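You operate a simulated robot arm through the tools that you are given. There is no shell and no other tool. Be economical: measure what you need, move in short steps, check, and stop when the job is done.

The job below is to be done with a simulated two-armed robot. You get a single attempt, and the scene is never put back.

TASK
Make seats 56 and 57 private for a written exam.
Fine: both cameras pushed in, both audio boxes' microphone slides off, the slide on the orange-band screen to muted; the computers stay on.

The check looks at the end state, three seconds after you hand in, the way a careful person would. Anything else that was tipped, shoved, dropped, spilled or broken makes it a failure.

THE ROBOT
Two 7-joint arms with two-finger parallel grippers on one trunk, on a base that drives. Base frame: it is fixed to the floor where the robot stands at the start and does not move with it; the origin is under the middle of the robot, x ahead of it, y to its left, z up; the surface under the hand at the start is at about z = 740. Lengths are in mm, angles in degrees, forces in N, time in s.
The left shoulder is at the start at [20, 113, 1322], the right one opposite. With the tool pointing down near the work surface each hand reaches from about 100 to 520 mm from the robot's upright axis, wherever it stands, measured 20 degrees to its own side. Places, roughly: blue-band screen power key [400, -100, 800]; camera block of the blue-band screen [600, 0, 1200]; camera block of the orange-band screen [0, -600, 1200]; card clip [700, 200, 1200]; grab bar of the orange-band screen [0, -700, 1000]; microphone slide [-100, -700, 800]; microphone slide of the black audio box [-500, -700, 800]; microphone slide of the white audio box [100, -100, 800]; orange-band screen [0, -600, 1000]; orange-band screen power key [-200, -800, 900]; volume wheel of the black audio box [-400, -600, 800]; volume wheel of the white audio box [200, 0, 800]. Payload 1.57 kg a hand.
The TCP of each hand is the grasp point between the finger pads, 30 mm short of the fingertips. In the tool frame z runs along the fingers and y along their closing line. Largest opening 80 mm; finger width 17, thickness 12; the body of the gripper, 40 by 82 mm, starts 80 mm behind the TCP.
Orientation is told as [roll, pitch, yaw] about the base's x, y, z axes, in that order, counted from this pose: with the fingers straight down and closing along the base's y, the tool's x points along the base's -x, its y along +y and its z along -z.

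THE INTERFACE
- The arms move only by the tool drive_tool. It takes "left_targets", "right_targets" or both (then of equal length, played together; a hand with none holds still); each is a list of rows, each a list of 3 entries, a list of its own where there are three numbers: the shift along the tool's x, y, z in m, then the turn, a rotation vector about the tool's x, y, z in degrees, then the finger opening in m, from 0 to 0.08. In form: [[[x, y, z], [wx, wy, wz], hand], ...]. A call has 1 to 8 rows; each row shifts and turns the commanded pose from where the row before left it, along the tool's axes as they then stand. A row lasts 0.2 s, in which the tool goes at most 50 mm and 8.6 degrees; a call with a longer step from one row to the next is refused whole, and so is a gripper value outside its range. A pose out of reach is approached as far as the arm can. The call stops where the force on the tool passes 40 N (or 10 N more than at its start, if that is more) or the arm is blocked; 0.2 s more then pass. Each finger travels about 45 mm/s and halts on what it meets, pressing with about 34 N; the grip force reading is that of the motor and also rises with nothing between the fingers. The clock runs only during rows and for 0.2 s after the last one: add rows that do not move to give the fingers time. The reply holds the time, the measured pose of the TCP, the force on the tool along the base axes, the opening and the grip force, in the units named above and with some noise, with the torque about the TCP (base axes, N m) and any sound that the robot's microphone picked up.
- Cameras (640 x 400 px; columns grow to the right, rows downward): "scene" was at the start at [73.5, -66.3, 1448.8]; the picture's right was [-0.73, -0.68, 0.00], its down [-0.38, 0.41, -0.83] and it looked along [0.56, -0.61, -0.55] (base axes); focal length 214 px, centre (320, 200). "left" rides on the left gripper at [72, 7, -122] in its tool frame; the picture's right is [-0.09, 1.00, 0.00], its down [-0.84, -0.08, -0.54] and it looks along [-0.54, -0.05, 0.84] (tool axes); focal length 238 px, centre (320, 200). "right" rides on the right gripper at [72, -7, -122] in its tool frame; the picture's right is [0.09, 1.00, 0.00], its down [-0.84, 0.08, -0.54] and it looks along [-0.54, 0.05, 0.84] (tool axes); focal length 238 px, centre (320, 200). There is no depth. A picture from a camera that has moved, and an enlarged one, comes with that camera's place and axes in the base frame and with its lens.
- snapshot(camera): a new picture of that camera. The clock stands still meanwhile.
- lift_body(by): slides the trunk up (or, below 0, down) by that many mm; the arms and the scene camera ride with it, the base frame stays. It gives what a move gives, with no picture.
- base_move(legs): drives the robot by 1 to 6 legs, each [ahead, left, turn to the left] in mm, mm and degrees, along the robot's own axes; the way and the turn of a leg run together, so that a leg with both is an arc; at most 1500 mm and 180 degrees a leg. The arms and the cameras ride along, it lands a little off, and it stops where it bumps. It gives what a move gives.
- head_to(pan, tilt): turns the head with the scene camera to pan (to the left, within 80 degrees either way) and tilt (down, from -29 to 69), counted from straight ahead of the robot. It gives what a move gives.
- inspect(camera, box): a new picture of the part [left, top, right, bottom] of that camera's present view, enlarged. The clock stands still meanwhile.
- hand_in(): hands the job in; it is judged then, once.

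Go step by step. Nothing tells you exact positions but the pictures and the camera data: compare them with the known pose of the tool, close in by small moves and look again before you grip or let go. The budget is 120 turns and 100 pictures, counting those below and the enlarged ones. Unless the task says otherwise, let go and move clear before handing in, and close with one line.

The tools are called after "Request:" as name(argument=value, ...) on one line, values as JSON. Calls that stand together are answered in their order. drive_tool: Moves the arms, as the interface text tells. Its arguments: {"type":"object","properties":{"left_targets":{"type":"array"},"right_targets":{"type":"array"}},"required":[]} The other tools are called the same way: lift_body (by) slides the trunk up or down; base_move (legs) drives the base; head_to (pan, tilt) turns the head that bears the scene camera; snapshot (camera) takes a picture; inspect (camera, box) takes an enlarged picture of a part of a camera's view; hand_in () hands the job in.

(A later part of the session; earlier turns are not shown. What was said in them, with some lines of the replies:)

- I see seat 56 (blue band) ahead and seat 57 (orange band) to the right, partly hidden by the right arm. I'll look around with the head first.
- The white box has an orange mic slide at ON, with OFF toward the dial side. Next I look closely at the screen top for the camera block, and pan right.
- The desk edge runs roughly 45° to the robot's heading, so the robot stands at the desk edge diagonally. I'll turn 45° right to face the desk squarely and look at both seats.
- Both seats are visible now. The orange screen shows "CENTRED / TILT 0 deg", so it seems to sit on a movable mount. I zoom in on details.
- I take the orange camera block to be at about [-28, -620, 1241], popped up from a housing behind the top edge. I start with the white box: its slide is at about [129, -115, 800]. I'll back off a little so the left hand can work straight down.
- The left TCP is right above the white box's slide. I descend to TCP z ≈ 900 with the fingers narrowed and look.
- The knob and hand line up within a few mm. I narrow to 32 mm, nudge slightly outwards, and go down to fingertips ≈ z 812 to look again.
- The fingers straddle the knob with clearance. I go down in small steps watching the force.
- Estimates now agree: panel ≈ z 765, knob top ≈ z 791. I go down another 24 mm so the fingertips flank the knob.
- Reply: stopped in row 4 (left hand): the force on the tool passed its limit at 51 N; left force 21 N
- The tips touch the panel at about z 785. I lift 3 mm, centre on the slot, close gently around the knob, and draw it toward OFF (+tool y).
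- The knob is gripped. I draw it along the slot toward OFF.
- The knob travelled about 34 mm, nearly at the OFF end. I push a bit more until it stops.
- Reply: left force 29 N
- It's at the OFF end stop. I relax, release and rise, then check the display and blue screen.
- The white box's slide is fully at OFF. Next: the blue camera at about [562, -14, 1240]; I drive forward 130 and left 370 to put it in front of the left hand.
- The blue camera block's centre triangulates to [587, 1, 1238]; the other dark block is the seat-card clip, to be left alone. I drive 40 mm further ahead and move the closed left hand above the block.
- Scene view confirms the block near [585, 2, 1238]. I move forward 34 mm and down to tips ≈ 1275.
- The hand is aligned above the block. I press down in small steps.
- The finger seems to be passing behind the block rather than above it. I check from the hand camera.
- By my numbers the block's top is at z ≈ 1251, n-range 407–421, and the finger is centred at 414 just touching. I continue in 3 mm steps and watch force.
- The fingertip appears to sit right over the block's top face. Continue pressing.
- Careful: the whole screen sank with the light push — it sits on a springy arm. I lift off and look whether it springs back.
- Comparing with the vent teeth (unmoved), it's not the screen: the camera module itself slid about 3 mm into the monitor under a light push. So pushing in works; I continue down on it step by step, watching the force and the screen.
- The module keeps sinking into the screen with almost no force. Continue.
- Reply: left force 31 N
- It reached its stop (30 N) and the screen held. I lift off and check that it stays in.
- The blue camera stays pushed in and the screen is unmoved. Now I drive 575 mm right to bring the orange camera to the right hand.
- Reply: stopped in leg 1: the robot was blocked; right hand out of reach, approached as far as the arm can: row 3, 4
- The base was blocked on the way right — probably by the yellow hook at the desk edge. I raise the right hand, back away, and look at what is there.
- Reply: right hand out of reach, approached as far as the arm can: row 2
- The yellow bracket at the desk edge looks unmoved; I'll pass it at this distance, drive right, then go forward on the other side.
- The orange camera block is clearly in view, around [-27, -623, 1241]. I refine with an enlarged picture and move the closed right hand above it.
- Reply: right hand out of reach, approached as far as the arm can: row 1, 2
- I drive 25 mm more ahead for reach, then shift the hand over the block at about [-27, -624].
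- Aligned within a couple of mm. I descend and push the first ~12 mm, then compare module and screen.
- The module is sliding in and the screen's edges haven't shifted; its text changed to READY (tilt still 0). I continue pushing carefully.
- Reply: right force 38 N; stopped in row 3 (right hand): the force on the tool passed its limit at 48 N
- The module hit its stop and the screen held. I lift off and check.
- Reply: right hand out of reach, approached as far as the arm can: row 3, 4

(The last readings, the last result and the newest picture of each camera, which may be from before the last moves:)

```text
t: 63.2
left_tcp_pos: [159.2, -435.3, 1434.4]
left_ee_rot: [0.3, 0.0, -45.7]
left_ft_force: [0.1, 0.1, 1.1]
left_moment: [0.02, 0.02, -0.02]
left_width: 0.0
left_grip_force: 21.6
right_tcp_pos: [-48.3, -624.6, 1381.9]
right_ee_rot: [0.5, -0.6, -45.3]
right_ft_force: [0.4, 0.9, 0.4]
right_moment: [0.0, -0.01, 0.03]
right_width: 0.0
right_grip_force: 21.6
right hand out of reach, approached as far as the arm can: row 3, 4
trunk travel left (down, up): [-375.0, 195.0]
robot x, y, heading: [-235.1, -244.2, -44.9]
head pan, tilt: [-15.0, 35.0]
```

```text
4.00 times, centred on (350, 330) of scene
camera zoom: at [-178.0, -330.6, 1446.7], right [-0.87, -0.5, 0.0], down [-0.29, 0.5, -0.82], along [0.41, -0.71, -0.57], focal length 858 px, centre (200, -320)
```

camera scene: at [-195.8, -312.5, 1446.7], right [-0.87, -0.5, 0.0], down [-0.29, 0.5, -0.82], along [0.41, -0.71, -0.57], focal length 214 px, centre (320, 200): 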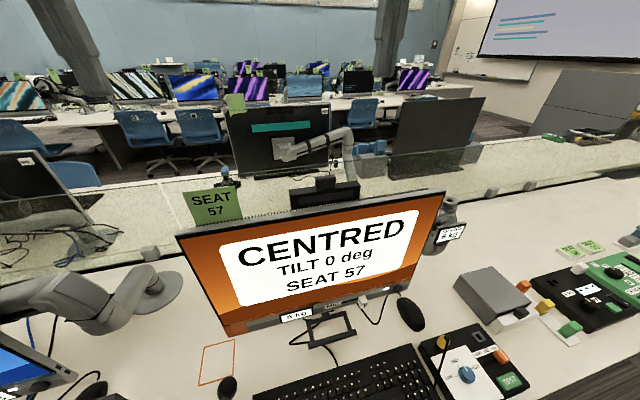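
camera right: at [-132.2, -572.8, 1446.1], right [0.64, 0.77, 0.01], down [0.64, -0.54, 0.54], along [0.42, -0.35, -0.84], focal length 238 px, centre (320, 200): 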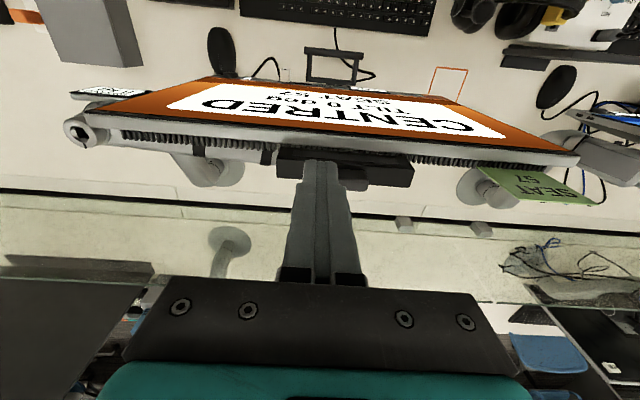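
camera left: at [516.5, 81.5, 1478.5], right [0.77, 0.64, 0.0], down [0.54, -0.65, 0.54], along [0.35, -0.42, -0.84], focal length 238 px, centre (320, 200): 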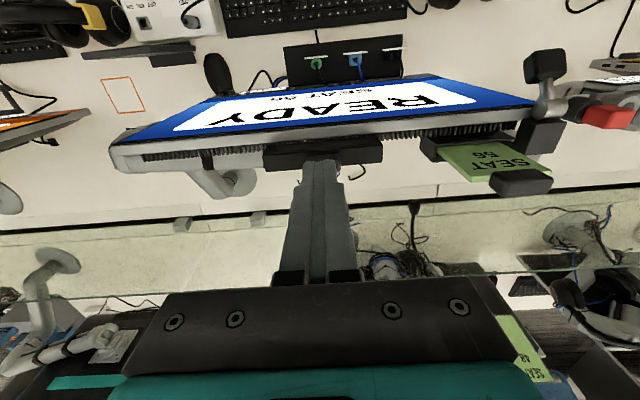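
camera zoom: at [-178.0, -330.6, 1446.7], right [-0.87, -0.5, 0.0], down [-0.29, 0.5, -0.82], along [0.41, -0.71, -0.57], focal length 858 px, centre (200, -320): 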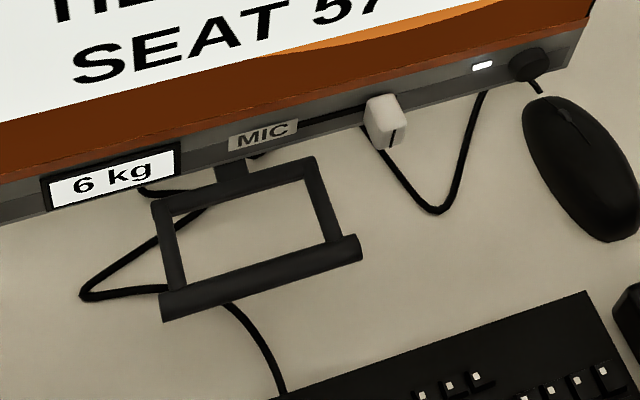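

The orange camera is in. The screen's mic slide (white knob) is at the right end of its slot; I look closer for its markings.

Request:
inspect(camera="scene", box=[320, 290, 384, 330])

```text
10.00 times, centred on (352, 310) of scene
camera zoom: at [-178.0, -330.6, 1446.7], right [-0.87, -0.5, 0.0], down [-0.29, 0.5, -0.82], along [0.41, -0.71, -0.57], focal length 2145 px, centre (0, -900)
```

zoom: 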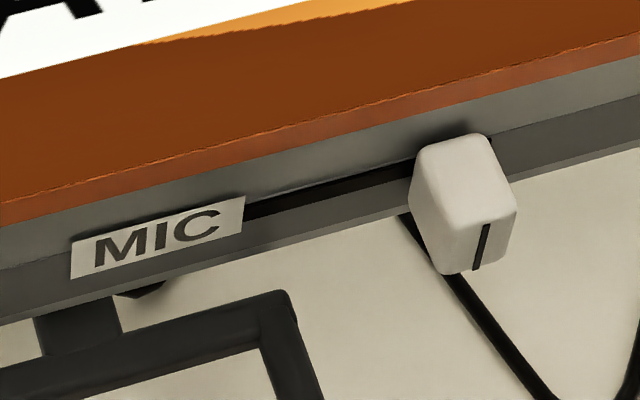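

Only "MIC" is marked, with the knob at the right end of the slot. I'll approach it with the right hand pitched forward: first back away from the screen and down to z ≈ 1030.

Request:
drive_tool(right_targets=[[[0.036, -0.023, 0], [0, 0, 0], 0.0], [[0.036, -0.023, 0], [0, 0, 0], 0.0], [[0.036, -0.023, 0], [0, 0, 0], 0.0], [[0.036, -0.023, 0], [0, 0, 0], 0.0], [[0.036, -0.023, 0], [0, 0, 0], 0.0], [[0, 0, 0.05], [0, 0, 0], 0.0], [[0, 0, 0.05], [0, 0, 0], 0.0], [[0, 0, 0.05], [0, 0, 0], 0.0]])

Request:
drive_tool(right_targets=[[[0, 0, 0.05], [0, 0, 0], 0.0], [[0, 0, 0.05], [0, 0, 0], 0.0], [[0, 0, 0.05], [0, 0, 0], 0.0], [[0, 0, 0.05], [0, 0, 0], 0.0], [[0, 0, 0], [0, 0, 0], 0.0]])

Request:
drive_tool(right_targets=[[[0, 0, 0], [0, -7.5, 0], 0.0], [[0, 0, 0], [0, -7.5, 0], 0.0], [[0, 0, 0], [0, -7.5, 0], 0.0], [[0, 0, 0], [0, -7.5, 0], 0.0], [[0, 0, 0], [0, -7.5, 0], 0.0], [[0, 0, 0], [0, -7.5, 0], 0.0], [[0, 0, 0], [0, 0, 0], 0.0]])

Request:
snapshot(camera="right")

```text
t: 65.0
left_tcp_pos: [159.2, -435.5, 1433.9]
left_ee_rot: [0.4, 0.0, -45.7]
left_ft_force: [1.1, 0.2, -0.7]
left_moment: [0.01, 0.03, 0.02]
left_width: 0.0
left_grip_force: 21.1
right_tcp_pos: [-255.3, -576.8, 1229.3]
right_ee_rot: [0.4, -0.5, -45.2]
right_ft_force: [-0.2, 0.3, -0.1]
right_moment: [0.03, 0.01, 0.0]
right_width: 0.0
right_grip_force: 21.4
trunk travel left (down, up): [-375.0, 195.0]
robot x, y, heading: [-234.0, -244.8, -45.0]
head pan, tilt: [-15.0, 35.0]
```

```text
t: 66.2
left_tcp_pos: [158.4, -433.2, 1433.9]
left_ee_rot: [0.3, -0.1, -45.6]
left_ft_force: [-0.1, 0.0, -0.6]
left_moment: [0.01, 0.0, -0.02]
left_width: 0.0
left_grip_force: 21.1
right_tcp_pos: [-246.2, -592.5, 1033.8]
right_ee_rot: [0.5, -0.7, -45.1]
right_ft_force: [0.1, 0.2, 0.3]
right_moment: [0.0, -0.02, -0.02]
right_width: 0.0
right_grip_force: 20.8
right hand out of reach, approached as far as the arm can: row 1, 2
trunk travel left (down, up): [-375.0, 195.0]
robot x, y, heading: [-230.8, -246.4, -45.2]
head pan, tilt: [-15.0, 35.0]
```

```text
t: 67.8
left_tcp_pos: [159.7, -435.0, 1433.2]
left_ee_rot: [0.2, 0.0, -45.6]
left_ft_force: [0.1, 0.6, -0.4]
left_moment: [0.0, 0.01, 0.01]
left_width: 0.2
left_grip_force: 21.3
right_tcp_pos: [-230.4, -647.0, 1004.7]
right_ee_rot: [0.6, -45.7, -45.8]
right_ft_force: [0.3, 0.1, -1.0]
right_moment: [0.02, 0.05, 0.01]
right_width: 0.1
right_grip_force: 20.9
right hand out of reach, approached as far as the arm can: row 1, 2, 3, 4, 5
trunk travel left (down, up): [-375.0, 195.0]
robot x, y, heading: [-235.4, -243.5, -44.8]
head pan, tilt: [-15.0, 35.0]
```

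```text
34 pictures are left
camera right: at [-331.2, -553.2, 1039.1], right [0.66, 0.75, -0.06], down [0.19, -0.09, 0.98], along [0.73, -0.66, -0.2], focal length 238 px, centre (320, 200)
```

right: 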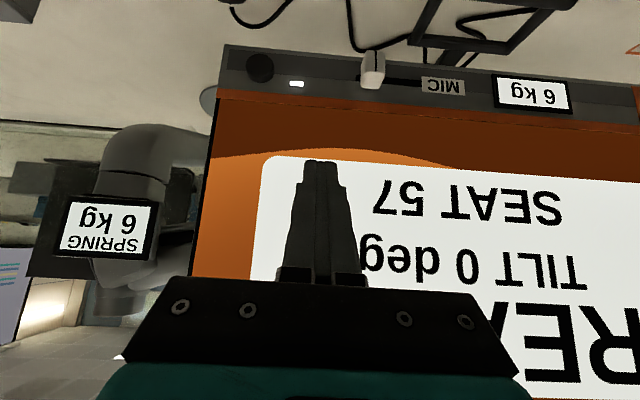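

Request:
inspect(camera="right", box=[320, 40, 480, 140])

```text
4.00 times, centred on (400, 90) of right
camera zoom: at [-331.2, -553.2, 1039.1], right [0.66, 0.75, -0.06], down [0.19, -0.09, 0.98], along [0.73, -0.66, -0.2], focal length 953 px, centre (0, 640)
```

zoom: 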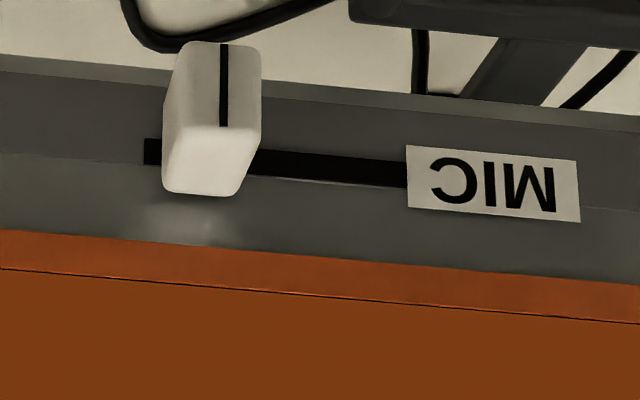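

The slot centre at the knob is at about n 389 (bezel), z 850, t −566; the knob sticks out ~25 mm. I bring the closed fingers to its right side, stopping short to look.

Request:
drive_tool(right_targets=[[[0.027, 0.008, 0], [0, 0, 0], 0.0], [[0.027, 0.007, 0], [0, 0, 0], 0.0], [[0, 0, 0.04], [0, 0, 0], 0.0], [[0, 0, 0.04], [0, 0, 0], 0.0], [[0, 0, 0.03], [0, 0, 0], 0.0], [[0, 0, 0], [0, 0, 0], 0.0]])

Request:
snapshot(camera="right")

Request:
inspect(camera="scene", box=[290, 260, 450, 360])

```text
t: 69.2
left_tcp_pos: [158.2, -435.1, 1433.4]
left_ee_rot: [0.3, 0.0, -45.5]
left_ft_force: [-0.2, 0.2, -0.1]
left_moment: [-0.02, 0.0, 0.01]
left_width: 0.1
left_grip_force: 21.5
right_tcp_pos: [-189.8, -664.1, 890.4]
right_ee_rot: [0.6, -45.6, -45.6]
right_ft_force: [-1.4, 0.5, -0.7]
right_moment: [-0.02, 0.01, 0.01]
right_width: 0.0
right_grip_force: 21.2
trunk travel left (down, up): [-375.0, 195.0]
robot x, y, heading: [-230.2, -245.4, -45.0]
head pan, tilt: [-15.0, 35.0]
```

```text
32 pictures are left
camera right: at [-290.6, -571.2, 925.0], right [0.66, 0.75, -0.06], down [0.19, -0.09, 0.98], along [0.73, -0.66, -0.2], focal length 238 px, centre (320, 200)
```

right: 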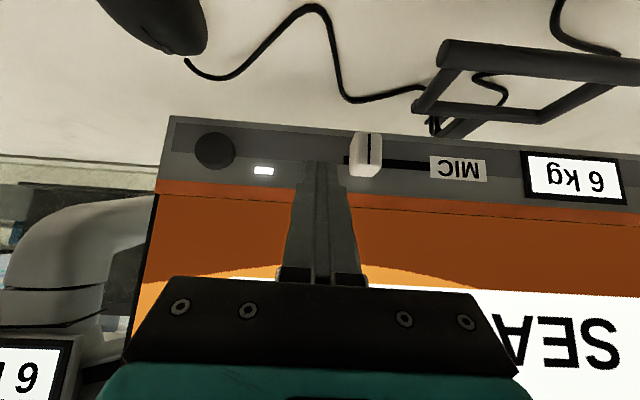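

```text
4.00 times, centred on (370, 310) of scene
camera zoom: at [-178.8, -329.8, 1446.8], right [-0.87, -0.5, 0.0], down [-0.29, 0.5, -0.82], along [0.41, -0.71, -0.57], focal length 858 px, centre (120, -240)
```

zoom: 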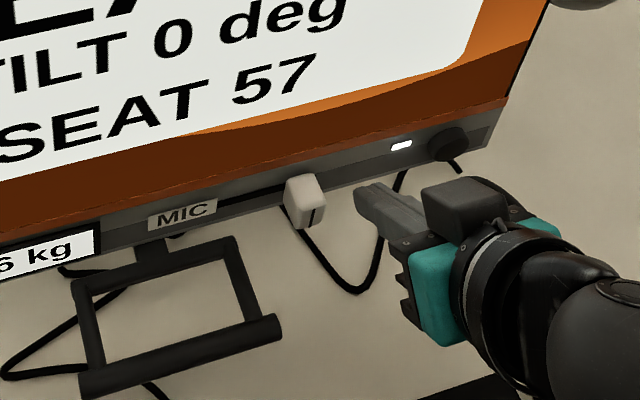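

Well placed: the fingertips are right of the knob, clear of the power key. I go forward 23 mm beside it and push toward MIC (+y).

Request:
drive_tool(right_targets=[[[0, 0, 0.012], [0, 0, 0], 0.0], [[0, 0, 0.011], [0, 0, 0], 0.0], [[0, 0.006, 0], [0, 0, 0], 0.0], [[0, 0.006, 0], [0, 0, 0], 0.0], [[0, 0.006, 0], [0, 0, 0], 0.0], [[0, 0.006, 0], [0, 0, 0], 0.0], [[0, 0, 0], [0, 0, 0], 0.0]])

Request:
inspect(camera="scene", box=[290, 260, 450, 360])

```text
t: 70.8
left_tcp_pos: [158.9, -434.8, 1434.2]
left_ee_rot: [0.4, -0.1, -45.7]
left_ft_force: [-0.7, 0.4, -0.4]
left_moment: [0.01, -0.01, -0.01]
left_width: 0.0
left_grip_force: 21.2
right_tcp_pos: [-161.9, -658.9, 874.1]
right_ee_rot: [0.6, -45.6, -45.6]
right_ft_force: [1.0, -2.3, -0.4]
right_moment: [-0.07, 0.02, -0.04]
right_width: 0.2
right_grip_force: 21.6
trunk travel left (down, up): [-375.0, 195.0]
robot x, y, heading: [-232.2, -249.6, -45.1]
head pan, tilt: [-15.0, 35.0]
```

```text
4.00 times, centred on (370, 310) of scene
camera zoom: at [-178.7, -330.2, 1446.8], right [-0.87, -0.5, 0.0], down [-0.29, 0.5, -0.82], along [0.41, -0.71, -0.57], focal length 858 px, centre (120, -240)
```

zoom: 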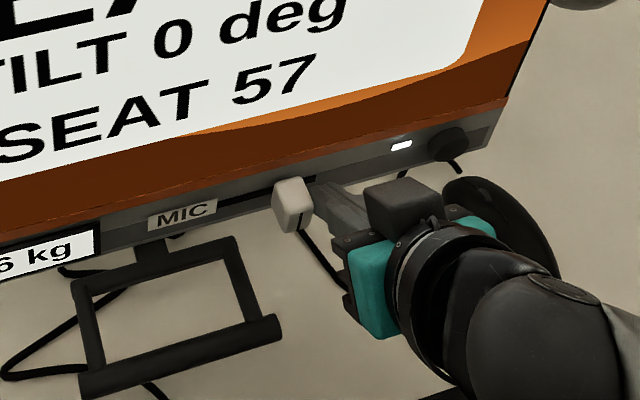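

The knob slides with ~2 N and the screen stays. Continue.

Request:
drive_tool(right_targets=[[[0, 0.006, 0], [0, 0, 0], 0.0], [[0, 0.006, 0], [0, 0, 0], 0.0], [[0, 0.006, 0], [0, 0, 0], 0.0], [[0, 0.005, 0], [0, 0, 0], 0.0], [[0, 0, 0], [0, 0, 0], 0.0]])

Request:
inspect(camera="scene", box=[250, 240, 442, 360])

```text
t: 72.0
left_tcp_pos: [158.5, -435.7, 1433.1]
left_ee_rot: [0.3, -0.1, -45.6]
left_ft_force: [0.3, 0.9, -0.1]
left_moment: [0.0, -0.01, -0.01]
left_width: 0.1
left_grip_force: 21.3
right_tcp_pos: [-144.3, -642.5, 874.7]
right_ee_rot: [0.7, -45.7, -45.6]
right_ft_force: [0.2, -0.5, 0.2]
right_moment: [0.0, 0.04, 0.01]
right_width: 0.0
right_grip_force: 20.9
trunk travel left (down, up): [-375.0, 195.0]
robot x, y, heading: [-232.6, -242.7, -45.2]
head pan, tilt: [-15.0, 35.0]
```

```text
3.33 times, centred on (346, 300) of scene
camera zoom: at [-178.7, -330.0, 1446.8], right [-0.87, -0.5, 0.0], down [-0.29, 0.5, -0.82], along [0.41, -0.71, -0.57], focal length 715 px, centre (233, -133)
```

zoom: 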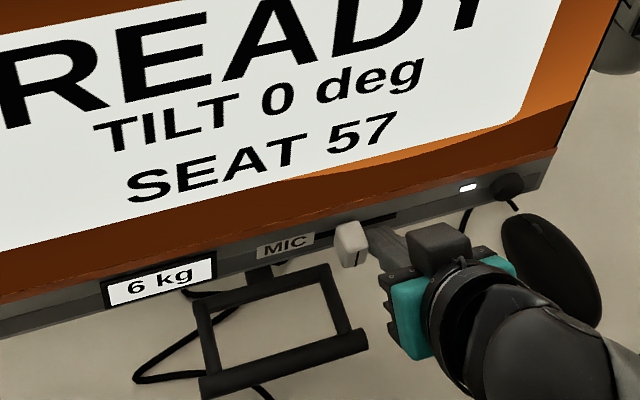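

Request:
drive_tool(right_targets=[[[0, 0.003, 0], [0, 0, 0], 0.0], [[0, 0.002, 0], [0, 0, 0], 0.0], [[0, 0.002, 0], [0, 0, 0], 0.0], [[0, 0, 0], [0, 0, 0], 0.0]])

Request:
inspect(camera="scene", box=[250, 240, 442, 360])

```text
t: 73.0
left_tcp_pos: [159.0, -435.4, 1434.5]
left_ee_rot: [0.3, 0.0, -45.5]
left_ft_force: [-0.9, -0.4, 0.2]
left_moment: [-0.02, 0.0, 0.01]
left_width: 0.1
left_grip_force: 21.1
right_tcp_pos: [-139.3, -636.6, 873.6]
right_ee_rot: [0.7, -45.6, -45.6]
right_ft_force: [-0.7, -0.6, -0.8]
right_moment: [-0.05, 0.03, -0.02]
right_width: 0.1
right_grip_force: 21.2
trunk travel left (down, up): [-375.0, 195.0]
robot x, y, heading: [-233.3, -244.8, -45.1]
head pan, tilt: [-15.0, 35.0]
```

```text
3.33 times, centred on (346, 300) of scene
camera zoom: at [-178.7, -330.1, 1446.8], right [-0.87, -0.5, 0.0], down [-0.29, 0.5, -0.82], along [0.41, -0.71, -0.57], focal length 715 px, centre (233, -133)
```

zoom: 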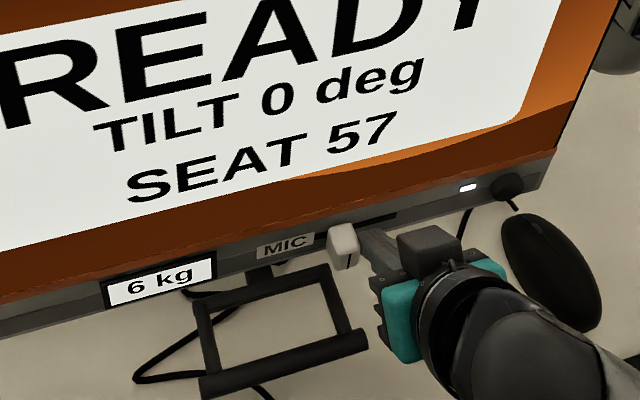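

Request:
drive_tool(right_targets=[[[0, 0.002, 0], [0, 0, 0], 0.0], [[0, 0.002, 0], [0, 0, 0], 0.0], [[0, 0, 0], [0, 0, 0], 0.0]])

Request:
drive_tool(right_targets=[[[0, 0.002, 0], [0, 0, 0], 0.0], [[0, 0, 0], [0, 0, 0], 0.0]])

Request:
inspect(camera="scene", box=[250, 240, 442, 360])

```text
t: 73.8
left_tcp_pos: [160.1, -435.2, 1433.5]
left_ee_rot: [0.3, 0.0, -45.6]
left_ft_force: [-0.2, 0.8, 0.1]
left_moment: [-0.02, 0.0, 0.04]
left_width: 0.0
left_grip_force: 21.5
right_tcp_pos: [-136.9, -634.7, 874.4]
right_ee_rot: [0.8, -45.6, -45.7]
right_ft_force: [-1.4, -1.0, -0.3]
right_moment: [-0.02, 0.07, -0.01]
right_width: 0.0
right_grip_force: 21.2
trunk travel left (down, up): [-375.0, 195.0]
robot x, y, heading: [-240.6, -245.0, -44.9]
head pan, tilt: [-15.0, 35.0]
```

```text
t: 74.4
left_tcp_pos: [160.2, -434.3, 1433.2]
left_ee_rot: [0.4, 0.1, -45.7]
left_ft_force: [0.0, -0.7, 0.2]
left_moment: [0.0, -0.01, 0.01]
left_width: 0.0
left_grip_force: 20.8
right_tcp_pos: [-135.4, -633.3, 874.5]
right_ee_rot: [0.5, -45.6, -45.6]
right_ft_force: [-0.8, -1.1, -0.6]
right_moment: [-0.03, 0.0, -0.06]
right_width: 0.0
right_grip_force: 21.7
trunk travel left (down, up): [-375.0, 195.0]
robot x, y, heading: [-230.7, -243.7, -45.1]
head pan, tilt: [-15.0, 35.0]
```

```text
3.33 times, centred on (346, 300) of scene
camera zoom: at [-178.8, -330.1, 1446.8], right [-0.87, -0.5, 0.0], down [-0.29, 0.5, -0.82], along [0.41, -0.71, -0.57], focal length 715 px, centre (233, -133)
```

zoom: 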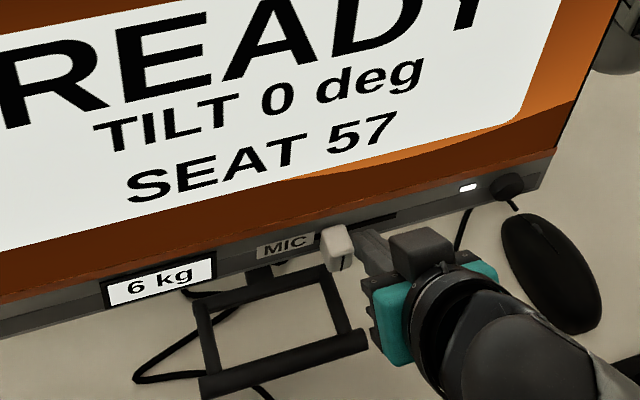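

Request:
drive_tool(right_targets=[[[0, 0.0015, 0], [0, 0, 0], 0.0], [[0, 0.0015, 0], [0, 0, 0], 0.0], [[0, 0, 0], [0, 0, 0], 0.0]])

```text
t: 75.2
left_tcp_pos: [158.4, -436.2, 1434.8]
left_ee_rot: [0.4, 0.0, -45.6]
left_ft_force: [-0.5, 0.6, -0.7]
left_moment: [0.0, -0.03, 0.01]
left_width: 0.1
left_grip_force: 21.0
right_tcp_pos: [-134.5, -633.5, 873.3]
right_ee_rot: [0.4, -45.6, -45.6]
right_ft_force: [-9.8, -9.8, 2.2]
right_moment: [-0.24, 0.17, -0.22]
right_width: 0.2
right_grip_force: 21.5
trunk travel left (down, up): [-375.0, 195.0]
robot x, y, heading: [-232.5, -247.3, -44.9]
head pan, tilt: [-15.0, 35.0]
```

14 N back-force: the slide is at its end. I back off sideways and withdraw, then look.

Request:
drive_tool(right_targets=[[[0, -0.01, 0], [0, 0, 0], 0.0], [[0, -0.01, 0], [0, 0, 0], 0.0], [[0, 0, -0.04], [0, 0, 0], 0.0], [[0, 0, -0.04], [0, 0, 0], 0.0], [[0, 0, 0], [0, 0, 0], 0.0]])

Request:
inspect(camera="right", box=[160, 0, 560, 250])

Request:
inspect(camera="scene", box=[160, 140, 480, 340])

```text
t: 76.4
left_tcp_pos: [159.3, -434.6, 1433.8]
left_ee_rot: [0.3, -0.1, -45.7]
left_ft_force: [-0.3, -0.8, 0.5]
left_moment: [0.03, 0.02, 0.0]
left_width: 0.0
left_grip_force: 21.1
right_tcp_pos: [-188.3, -603.7, 929.2]
right_ee_rot: [0.6, -45.6, -45.6]
right_ft_force: [-0.2, 0.2, 0.3]
right_moment: [-0.01, 0.02, 0.0]
right_width: 0.0
right_grip_force: 20.8
trunk travel left (down, up): [-375.0, 195.0]
robot x, y, heading: [-235.6, -244.6, -45.3]
head pan, tilt: [-15.0, 35.0]
```

```text
1.60 times, centred on (360, 125) of right
camera zoom: at [-289.2, -511.5, 964.6], right [0.66, 0.75, -0.06], down [0.19, -0.09, 0.98], along [0.73, -0.66, -0.2], focal length 381 px, centre (256, 320)
```

zoom: 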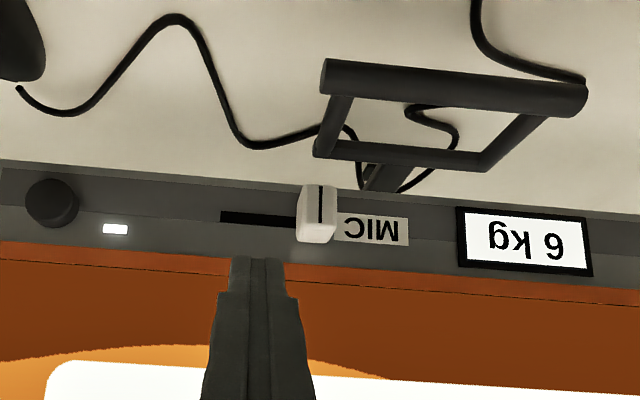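

```text
2.00 times, centred on (320, 240) of scene
camera zoom: at [-178.5, -330.1, 1446.7], right [-0.87, -0.5, 0.0], down [-0.29, 0.5, -0.82], along [0.41, -0.71, -0.57], focal length 429 px, centre (320, 120)
```

zoom: 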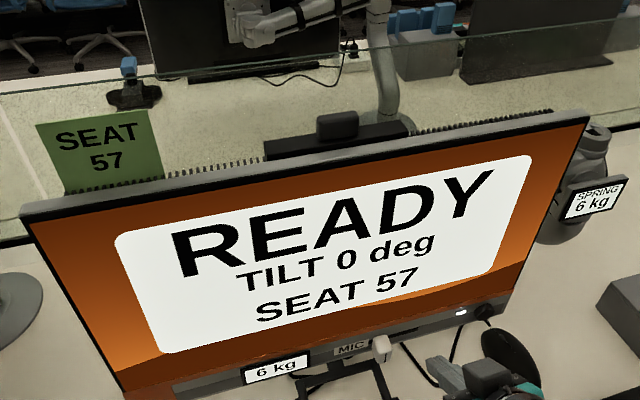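

The slide is fully at the other end, with the screen at TILT 0. I compare the screen's position against the picture from before the push.

Request:
inspect(camera="scene", box=[260, 140, 420, 240])

```text
4.00 times, centred on (340, 190) of scene
camera zoom: at [-178.5, -330.1, 1446.7], right [-0.87, -0.5, 0.0], down [-0.29, 0.5, -0.82], along [0.41, -0.71, -0.57], focal length 858 px, centre (240, 240)
```

zoom: 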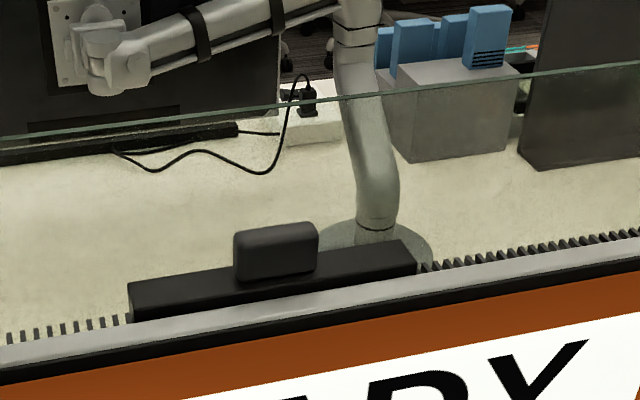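

The screen moved at most 1–2 mm, fine. Now the black box at about [-495, -736, 800]: I straighten the right hand and drive over.

Request:
drive_tool(right_targets=[[[0, 0, -0.045], [0, 0, 0], 0.01], [[0, 0, -0.045], [0, 0, 0], 0.02], [[0, 0, 0], [0, 7.6, 0], 0.03], [[0, 0, 0], [0, 7.6, 0], 0.03], [[0, 0, 0], [0, 7.6, 0], 0.03], [[0, 0, 0], [0, 7.6, 0], 0.03], [[0, 0, 0], [0, 7.6, 0], 0.032], [[0, 0, 0], [0, 7.6, 0], 0.032]])

Request:
base_move(legs=[[-140, 0, 0]])

Request:
base_move(legs=[[0, -425, 0]])

Request:
snapshot(camera="right")

```text
t: 78.2
left_tcp_pos: [160.0, -434.6, 1434.1]
left_ee_rot: [0.3, 0.1, -45.5]
left_ft_force: [0.6, -0.9, 0.4]
left_moment: [0.02, 0.02, 0.02]
left_width: 0.0
left_grip_force: 21.2
right_tcp_pos: [-231.4, -579.3, 947.5]
right_ee_rot: [0.4, 0.3, -45.2]
right_ft_force: [-0.6, -0.2, 0.1]
right_moment: [-0.02, -0.02, 0.04]
right_width: 32.0
right_grip_force: 0.0
right hand out of reach, approached as far as the arm can: row 2, 3, 4
trunk travel left (down, up): [-375.0, 195.0]
robot x, y, heading: [-228.8, -249.2, -45.0]
head pan, tilt: [-15.0, 35.0]
```

```text
t: 79.5
left_tcp_pos: [60.2, -335.3, 1433.0]
left_ee_rot: [0.3, 0.0, -45.6]
left_ft_force: [-1.0, 0.4, 0.8]
left_moment: [-0.03, 0.02, 0.02]
left_width: 0.0
left_grip_force: 21.2
right_tcp_pos: [-331.4, -478.6, 947.5]
right_ee_rot: [0.4, 0.0, -45.1]
right_ft_force: [0.4, 0.6, -0.3]
right_moment: [-0.02, 0.0, -0.02]
right_width: 31.7
right_grip_force: 0.2
trunk travel left (down, up): [-375.0, 195.0]
robot x, y, heading: [-331.6, -145.4, -45.2]
head pan, tilt: [-15.0, 35.0]
```

```text
t: 82.1
left_tcp_pos: [-239.6, -635.6, 1433.6]
left_ee_rot: [0.2, 0.0, -45.6]
left_ft_force: [0.3, -0.6, -0.5]
left_moment: [0.0, 0.0, 0.0]
left_width: 0.1
left_grip_force: 21.5
right_tcp_pos: [-630.6, -778.1, 948.5]
right_ee_rot: [0.5, 0.1, -45.2]
right_ft_force: [0.1, -0.9, -0.3]
right_moment: [0.01, 0.03, 0.01]
right_width: 32.2
right_grip_force: 0.1
trunk travel left (down, up): [-375.0, 195.0]
robot x, y, heading: [-632.0, -443.8, -45.0]
head pan, tilt: [-15.0, 35.0]
```

```text
23 pictures are left
camera right: at [-686.7, -731.6, 1070.2], right [0.64, 0.77, 0.01], down [0.64, -0.54, 0.54], along [0.42, -0.34, -0.84], focal length 238 px, centre (320, 200)
```

right: 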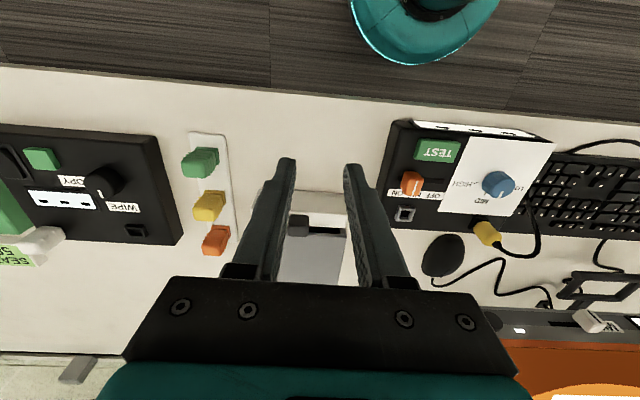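

The black box's slide is at about [-496, -734, 795]. I move the right hand above it and down to TCP z ≈ 880.

Request:
drive_tool(right_targets=[[[-0.02, 0.042, 0], [0, 0, 0], 0.036], [[-0.02, 0.042, 0], [0, 0, 0], 0.036], [[-0.024, 0.043, 0], [0, 0, 0], 0.036], [[0, 0, 0.035], [0, 0, 0], 0.036], [[0, 0, 0.033], [0, 0, 0], 0.036], [[0, 0, 0], [0, 0, 0], 0.036]])

Request:
snapshot(camera="right")

```text
t: 83.5
left_tcp_pos: [-239.7, -634.5, 1434.3]
left_ee_rot: [0.4, 0.0, -45.6]
left_ft_force: [-0.4, 0.8, 0.1]
left_moment: [0.0, 0.0, 0.04]
left_width: 0.2
left_grip_force: 21.1
right_tcp_pos: [-494.4, -732.6, 880.6]
right_ee_rot: [0.6, -0.1, -45.2]
right_ft_force: [-0.2, 0.2, -0.2]
right_moment: [0.03, -0.03, -0.01]
right_width: 36.2
right_grip_force: 0.1
trunk travel left (down, up): [-375.0, 195.0]
robot x, y, heading: [-628.7, -444.7, -45.2]
head pan, tilt: [-15.0, 35.0]
```

```text
22 pictures are left
camera right: at [-550.1, -686.8, 1002.4], right [0.64, 0.77, 0.01], down [0.64, -0.54, 0.54], along [0.42, -0.34, -0.84], focal length 238 px, centre (320, 200)
```

right: 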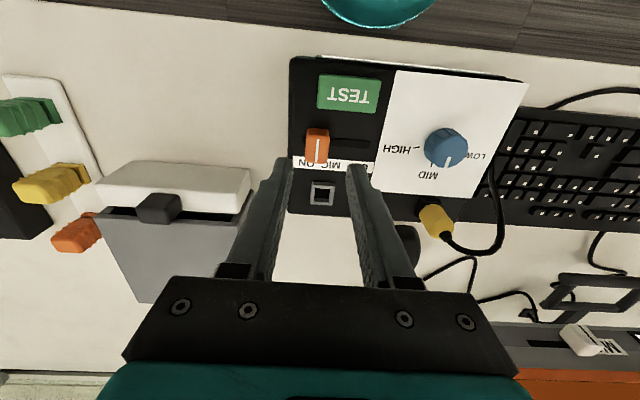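

Aligned. I lower to TCP z ≈ 820 (tips just above the panel) around the knob, like on the white box.

Request:
drive_tool(right_targets=[[[-0.002, 0, 0.02], [0, 0, 0], 0.034], [[0, 0, 0.02], [0, 0, 0], 0.034], [[0, 0, 0.01], [0, 0, 0], 0.034], [[0, 0, 0.007], [0, 0, 0], 0.034], [[0, 0, 0], [0, 0, 0], 0.034]])

Request:
inspect(camera="right", box=[200, 60, 440, 210])

```text
t: 84.7
left_tcp_pos: [-238.7, -634.5, 1433.7]
left_ee_rot: [0.4, 0.1, -45.5]
left_ft_force: [-0.1, -0.2, 0.8]
left_moment: [0.08, -0.02, -0.01]
left_width: 0.0
left_grip_force: 21.3
right_tcp_pos: [-493.8, -734.1, 822.6]
right_ee_rot: [0.3, 0.1, -45.2]
right_ft_force: [-0.4, 0.6, 0.3]
right_moment: [-0.03, -0.05, 0.0]
right_width: 33.9
right_grip_force: 0.1
trunk travel left (down, up): [-375.0, 195.0]
robot x, y, heading: [-630.5, -444.3, -45.2]
head pan, tilt: [-15.0, 35.0]
```

```text
2.67 times, centred on (320, 135) of right
camera zoom: at [-548.7, -687.8, 945.7], right [0.64, 0.77, 0.01], down [0.64, -0.54, 0.54], along [0.42, -0.34, -0.84], focal length 636 px, centre (320, 373)
```

zoom: 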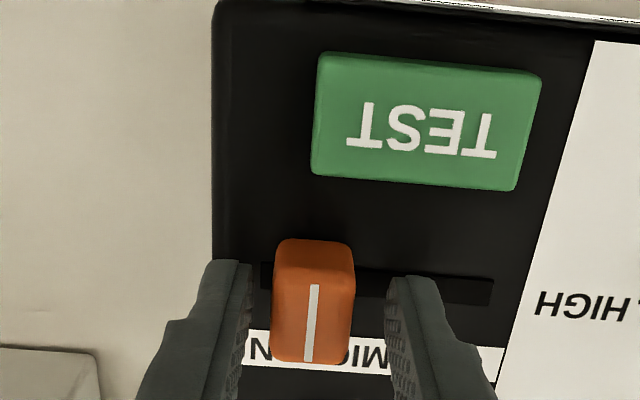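

The fingers flank the knob. Down 4 mm, close, and draw it toward OFF.

Request:
drive_tool(right_targets=[[[0, 0, 0.004], [0, 0, 0], 0.034], [[0, 0, 0], [0, 0, 0], 0.026], [[0, 0, 0], [0, 0, 0], 0.018], [[0, 0, 0], [0, 0, 0], 0.018], [[0, 0, 0], [0, 0, 0], 0.018]])

Request:
drive_tool(right_targets=[[[0, 0.006, 0], [0, 0, 0], 0.018], [[0, 0.008, 0], [0, 0, 0], 0.018], [[0, 0.008, 0], [0, 0, 0], 0.018], [[0, 0.008, 0], [0, 0, 0], 0.018], [[0, 0.004, 0], [0, 0, 0], 0.018], [[0, 0, 0], [0, 0, 0], 0.018]])

Request:
inspect(camera="right", box=[200, 60, 440, 210])

```text
t: 85.9
left_tcp_pos: [-238.5, -634.7, 1433.5]
left_ee_rot: [0.3, 0.0, -45.6]
left_ft_force: [-0.4, 0.5, -0.5]
left_moment: [-0.03, 0.01, 0.0]
left_width: 0.0
left_grip_force: 21.2
right_tcp_pos: [-492.6, -734.1, 820.1]
right_ee_rot: [0.4, 0.0, -45.2]
right_ft_force: [-0.1, -1.1, -1.9]
right_moment: [-0.41, 0.15, 0.1]
right_width: 19.9
right_grip_force: 33.0
trunk travel left (down, up): [-375.0, 195.0]
robot x, y, heading: [-631.1, -442.0, -45.3]
head pan, tilt: [-15.0, 35.0]
```

```text
t: 87.3
left_tcp_pos: [-238.3, -634.4, 1434.0]
left_ee_rot: [0.2, -0.1, -45.6]
left_ft_force: [-0.3, 1.2, 0.2]
left_moment: [0.0, -0.02, -0.02]
left_width: 0.2
left_grip_force: 21.5
right_tcp_pos: [-468.4, -709.4, 819.1]
right_ee_rot: [0.4, 0.0, -45.3]
right_ft_force: [1.1, -2.5, -11.3]
right_moment: [-0.71, -0.16, 0.11]
right_width: 19.7
right_grip_force: 33.3
trunk travel left (down, up): [-375.0, 195.0]
robot x, y, heading: [-629.1, -443.2, -44.9]
head pan, tilt: [-15.0, 35.0]
```

```text
2.67 times, centred on (320, 135) of right
camera zoom: at [-524.7, -663.9, 942.3], right [0.64, 0.77, 0.01], down [0.64, -0.54, 0.54], along [0.42, -0.34, -0.84], focal length 636 px, centre (320, 373)
```

zoom: 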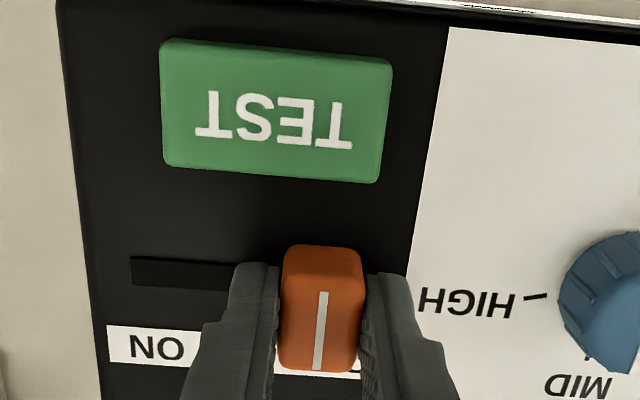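

Request:
drive_tool(right_targets=[[[0, 0.002, 0], [0, 0, 0], 0.018], [[0, 0.002, 0], [0, 0, 0], 0.018], [[0, 0.001, 0], [0, 0, 0], 0.018], [[0, 0, 0], [0, 0, 0], 0.018]])

```text
t: 88.3
left_tcp_pos: [-241.2, -637.0, 1433.5]
left_ee_rot: [0.4, 0.0, -45.6]
left_ft_force: [0.0, 0.3, -0.3]
left_moment: [0.01, 0.0, 0.01]
left_width: 0.0
left_grip_force: 21.2
right_tcp_pos: [-469.2, -709.4, 819.9]
right_ee_rot: [0.0, 0.1, -45.4]
right_ft_force: [-16.1, -13.2, 1.0]
right_moment: [-0.13, 0.85, 0.26]
right_width: 19.3
right_grip_force: 33.7
trunk travel left (down, up): [-375.0, 195.0]
robot x, y, heading: [-632.9, -443.2, -45.1]
head pan, tilt: [-15.0, 35.0]
```

End stop reached (~21 N). I relax, release, rise and check.

Request:
drive_tool(right_targets=[[[0, -0.004, 0], [0, 0, 0], 0.024], [[0, 0, 0], [0, 0, 0], 0.032], [[0, 0, -0.02], [0, 0, 0], 0.034], [[0, 0, -0.05], [0, 0, 0], 0.034], [[0, 0, -0.05], [0, 0, 0], 0.034], [[0, 0, -0.05], [0, 0, 0], 0.034], [[0, 0, 0], [0, 0, 0], 0.034]])

Request:
snapshot(camera="right")

Request:
head_to(pan=5, tilt=42)

Request:
snapshot(camera="scene")

```text
t: 89.9
left_tcp_pos: [-239.9, -633.9, 1434.9]
left_ee_rot: [0.3, 0.0, -45.6]
left_ft_force: [-0.5, -0.2, 0.8]
left_moment: [-0.01, -0.01, 0.02]
left_width: 0.0
left_grip_force: 21.5
right_tcp_pos: [-469.4, -709.8, 991.4]
right_ee_rot: [0.4, 0.0, -45.2]
right_ft_force: [-0.3, -0.4, 0.3]
right_moment: [0.02, 0.02, -0.02]
right_width: 34.0
right_grip_force: 0.2
trunk travel left (down, up): [-375.0, 195.0]
robot x, y, heading: [-632.0, -444.5, -44.9]
head pan, tilt: [-15.0, 35.0]
```

```text
19 pictures are left
camera right: at [-525.6, -663.6, 1113.8], right [0.64, 0.77, 0.01], down [0.64, -0.54, 0.54], along [0.42, -0.34, -0.84], focal length 238 px, centre (320, 200)
```

right: 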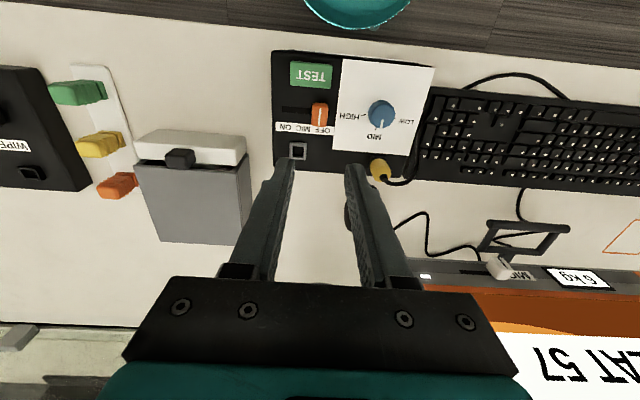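

```text
t: 90.8
left_tcp_pos: [-238.6, -634.4, 1434.1]
left_ee_rot: [0.3, 0.0, -45.6]
left_ft_force: [-0.4, -0.6, -0.1]
left_moment: [0.0, -0.02, 0.01]
left_width: 0.1
left_grip_force: 21.5
right_tcp_pos: [-471.0, -709.7, 991.3]
right_ee_rot: [0.3, 0.0, -45.2]
right_ft_force: [0.8, 0.3, 0.0]
right_moment: [0.03, 0.02, 0.0]
right_width: 33.9
right_grip_force: 0.0
trunk travel left (down, up): [-375.0, 195.0]
robot x, y, heading: [-632.7, -445.9, -44.9]
head pan, tilt: [5.0, 42.0]
```

```text
18 pictures are left
camera scene: at [-557.4, -507.0, 1436.3], right [-0.65, -0.76, 0.0], down [-0.51, 0.43, -0.74], along [0.57, -0.48, -0.67], focal length 214 px, centre (320, 200)
```

scene: 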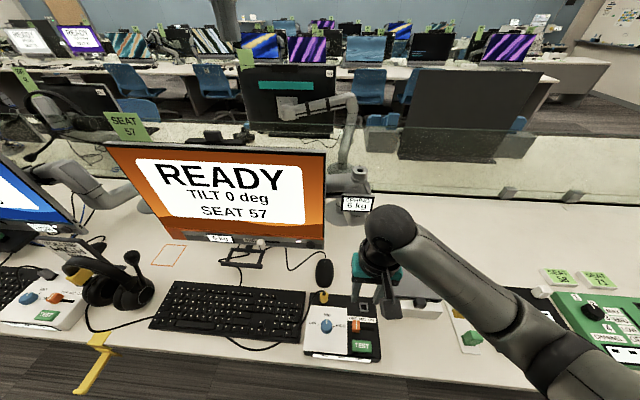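

Both seats look as intended. A final close check of the two boxes and the orange screen.

Request:
inspect(camera="scene", box=[0, 230, 176, 340])

Request:
inspect(camera="scene", box=[200, 225, 400, 365])

```text
3.64 times, centred on (88, 285) of scene
camera zoom: at [-557.4, -507.0, 1436.3], right [-0.65, -0.76, 0.0], down [-0.51, 0.43, -0.74], along [0.57, -0.48, -0.67], focal length 780 px, centre (1164, -109)
```

zoom: 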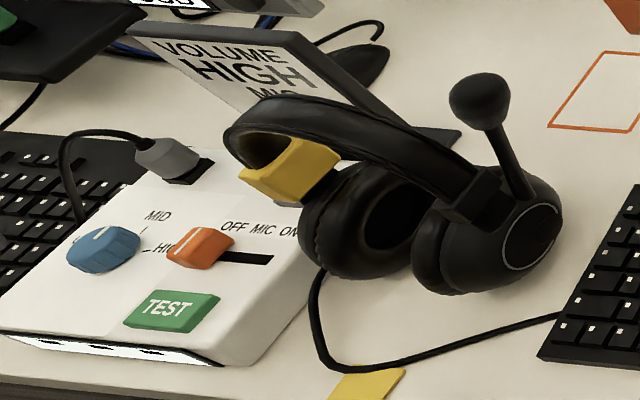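

```text
2.86 times, centred on (300, 295) of scene
camera zoom: at [-557.4, -507.0, 1436.3], right [-0.65, -0.76, 0.0], down [-0.51, 0.43, -0.74], along [0.57, -0.48, -0.67], focal length 613 px, centre (377, -71)
```

zoom: 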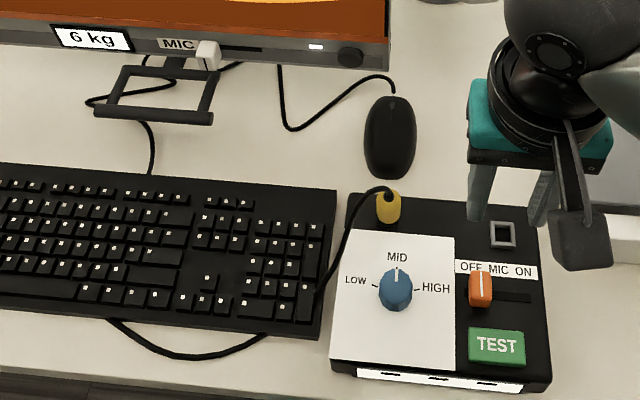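

Both box slides are at OFF, the orange screen's slide is at its other end, both cameras are in, and both screens are still on; the hands are clear. I hand in.

Request:
hand_in()

```text
The job is handed in.
```

Seats 56 and 57 are set for the exam: both cameras are pushed in, both audio boxes' mic slides are at OFF, and both computers are still on. The slide on the orange-band screen is at the opposite end from where it started; its ends carry no mute marking, so I took that end to be muted.
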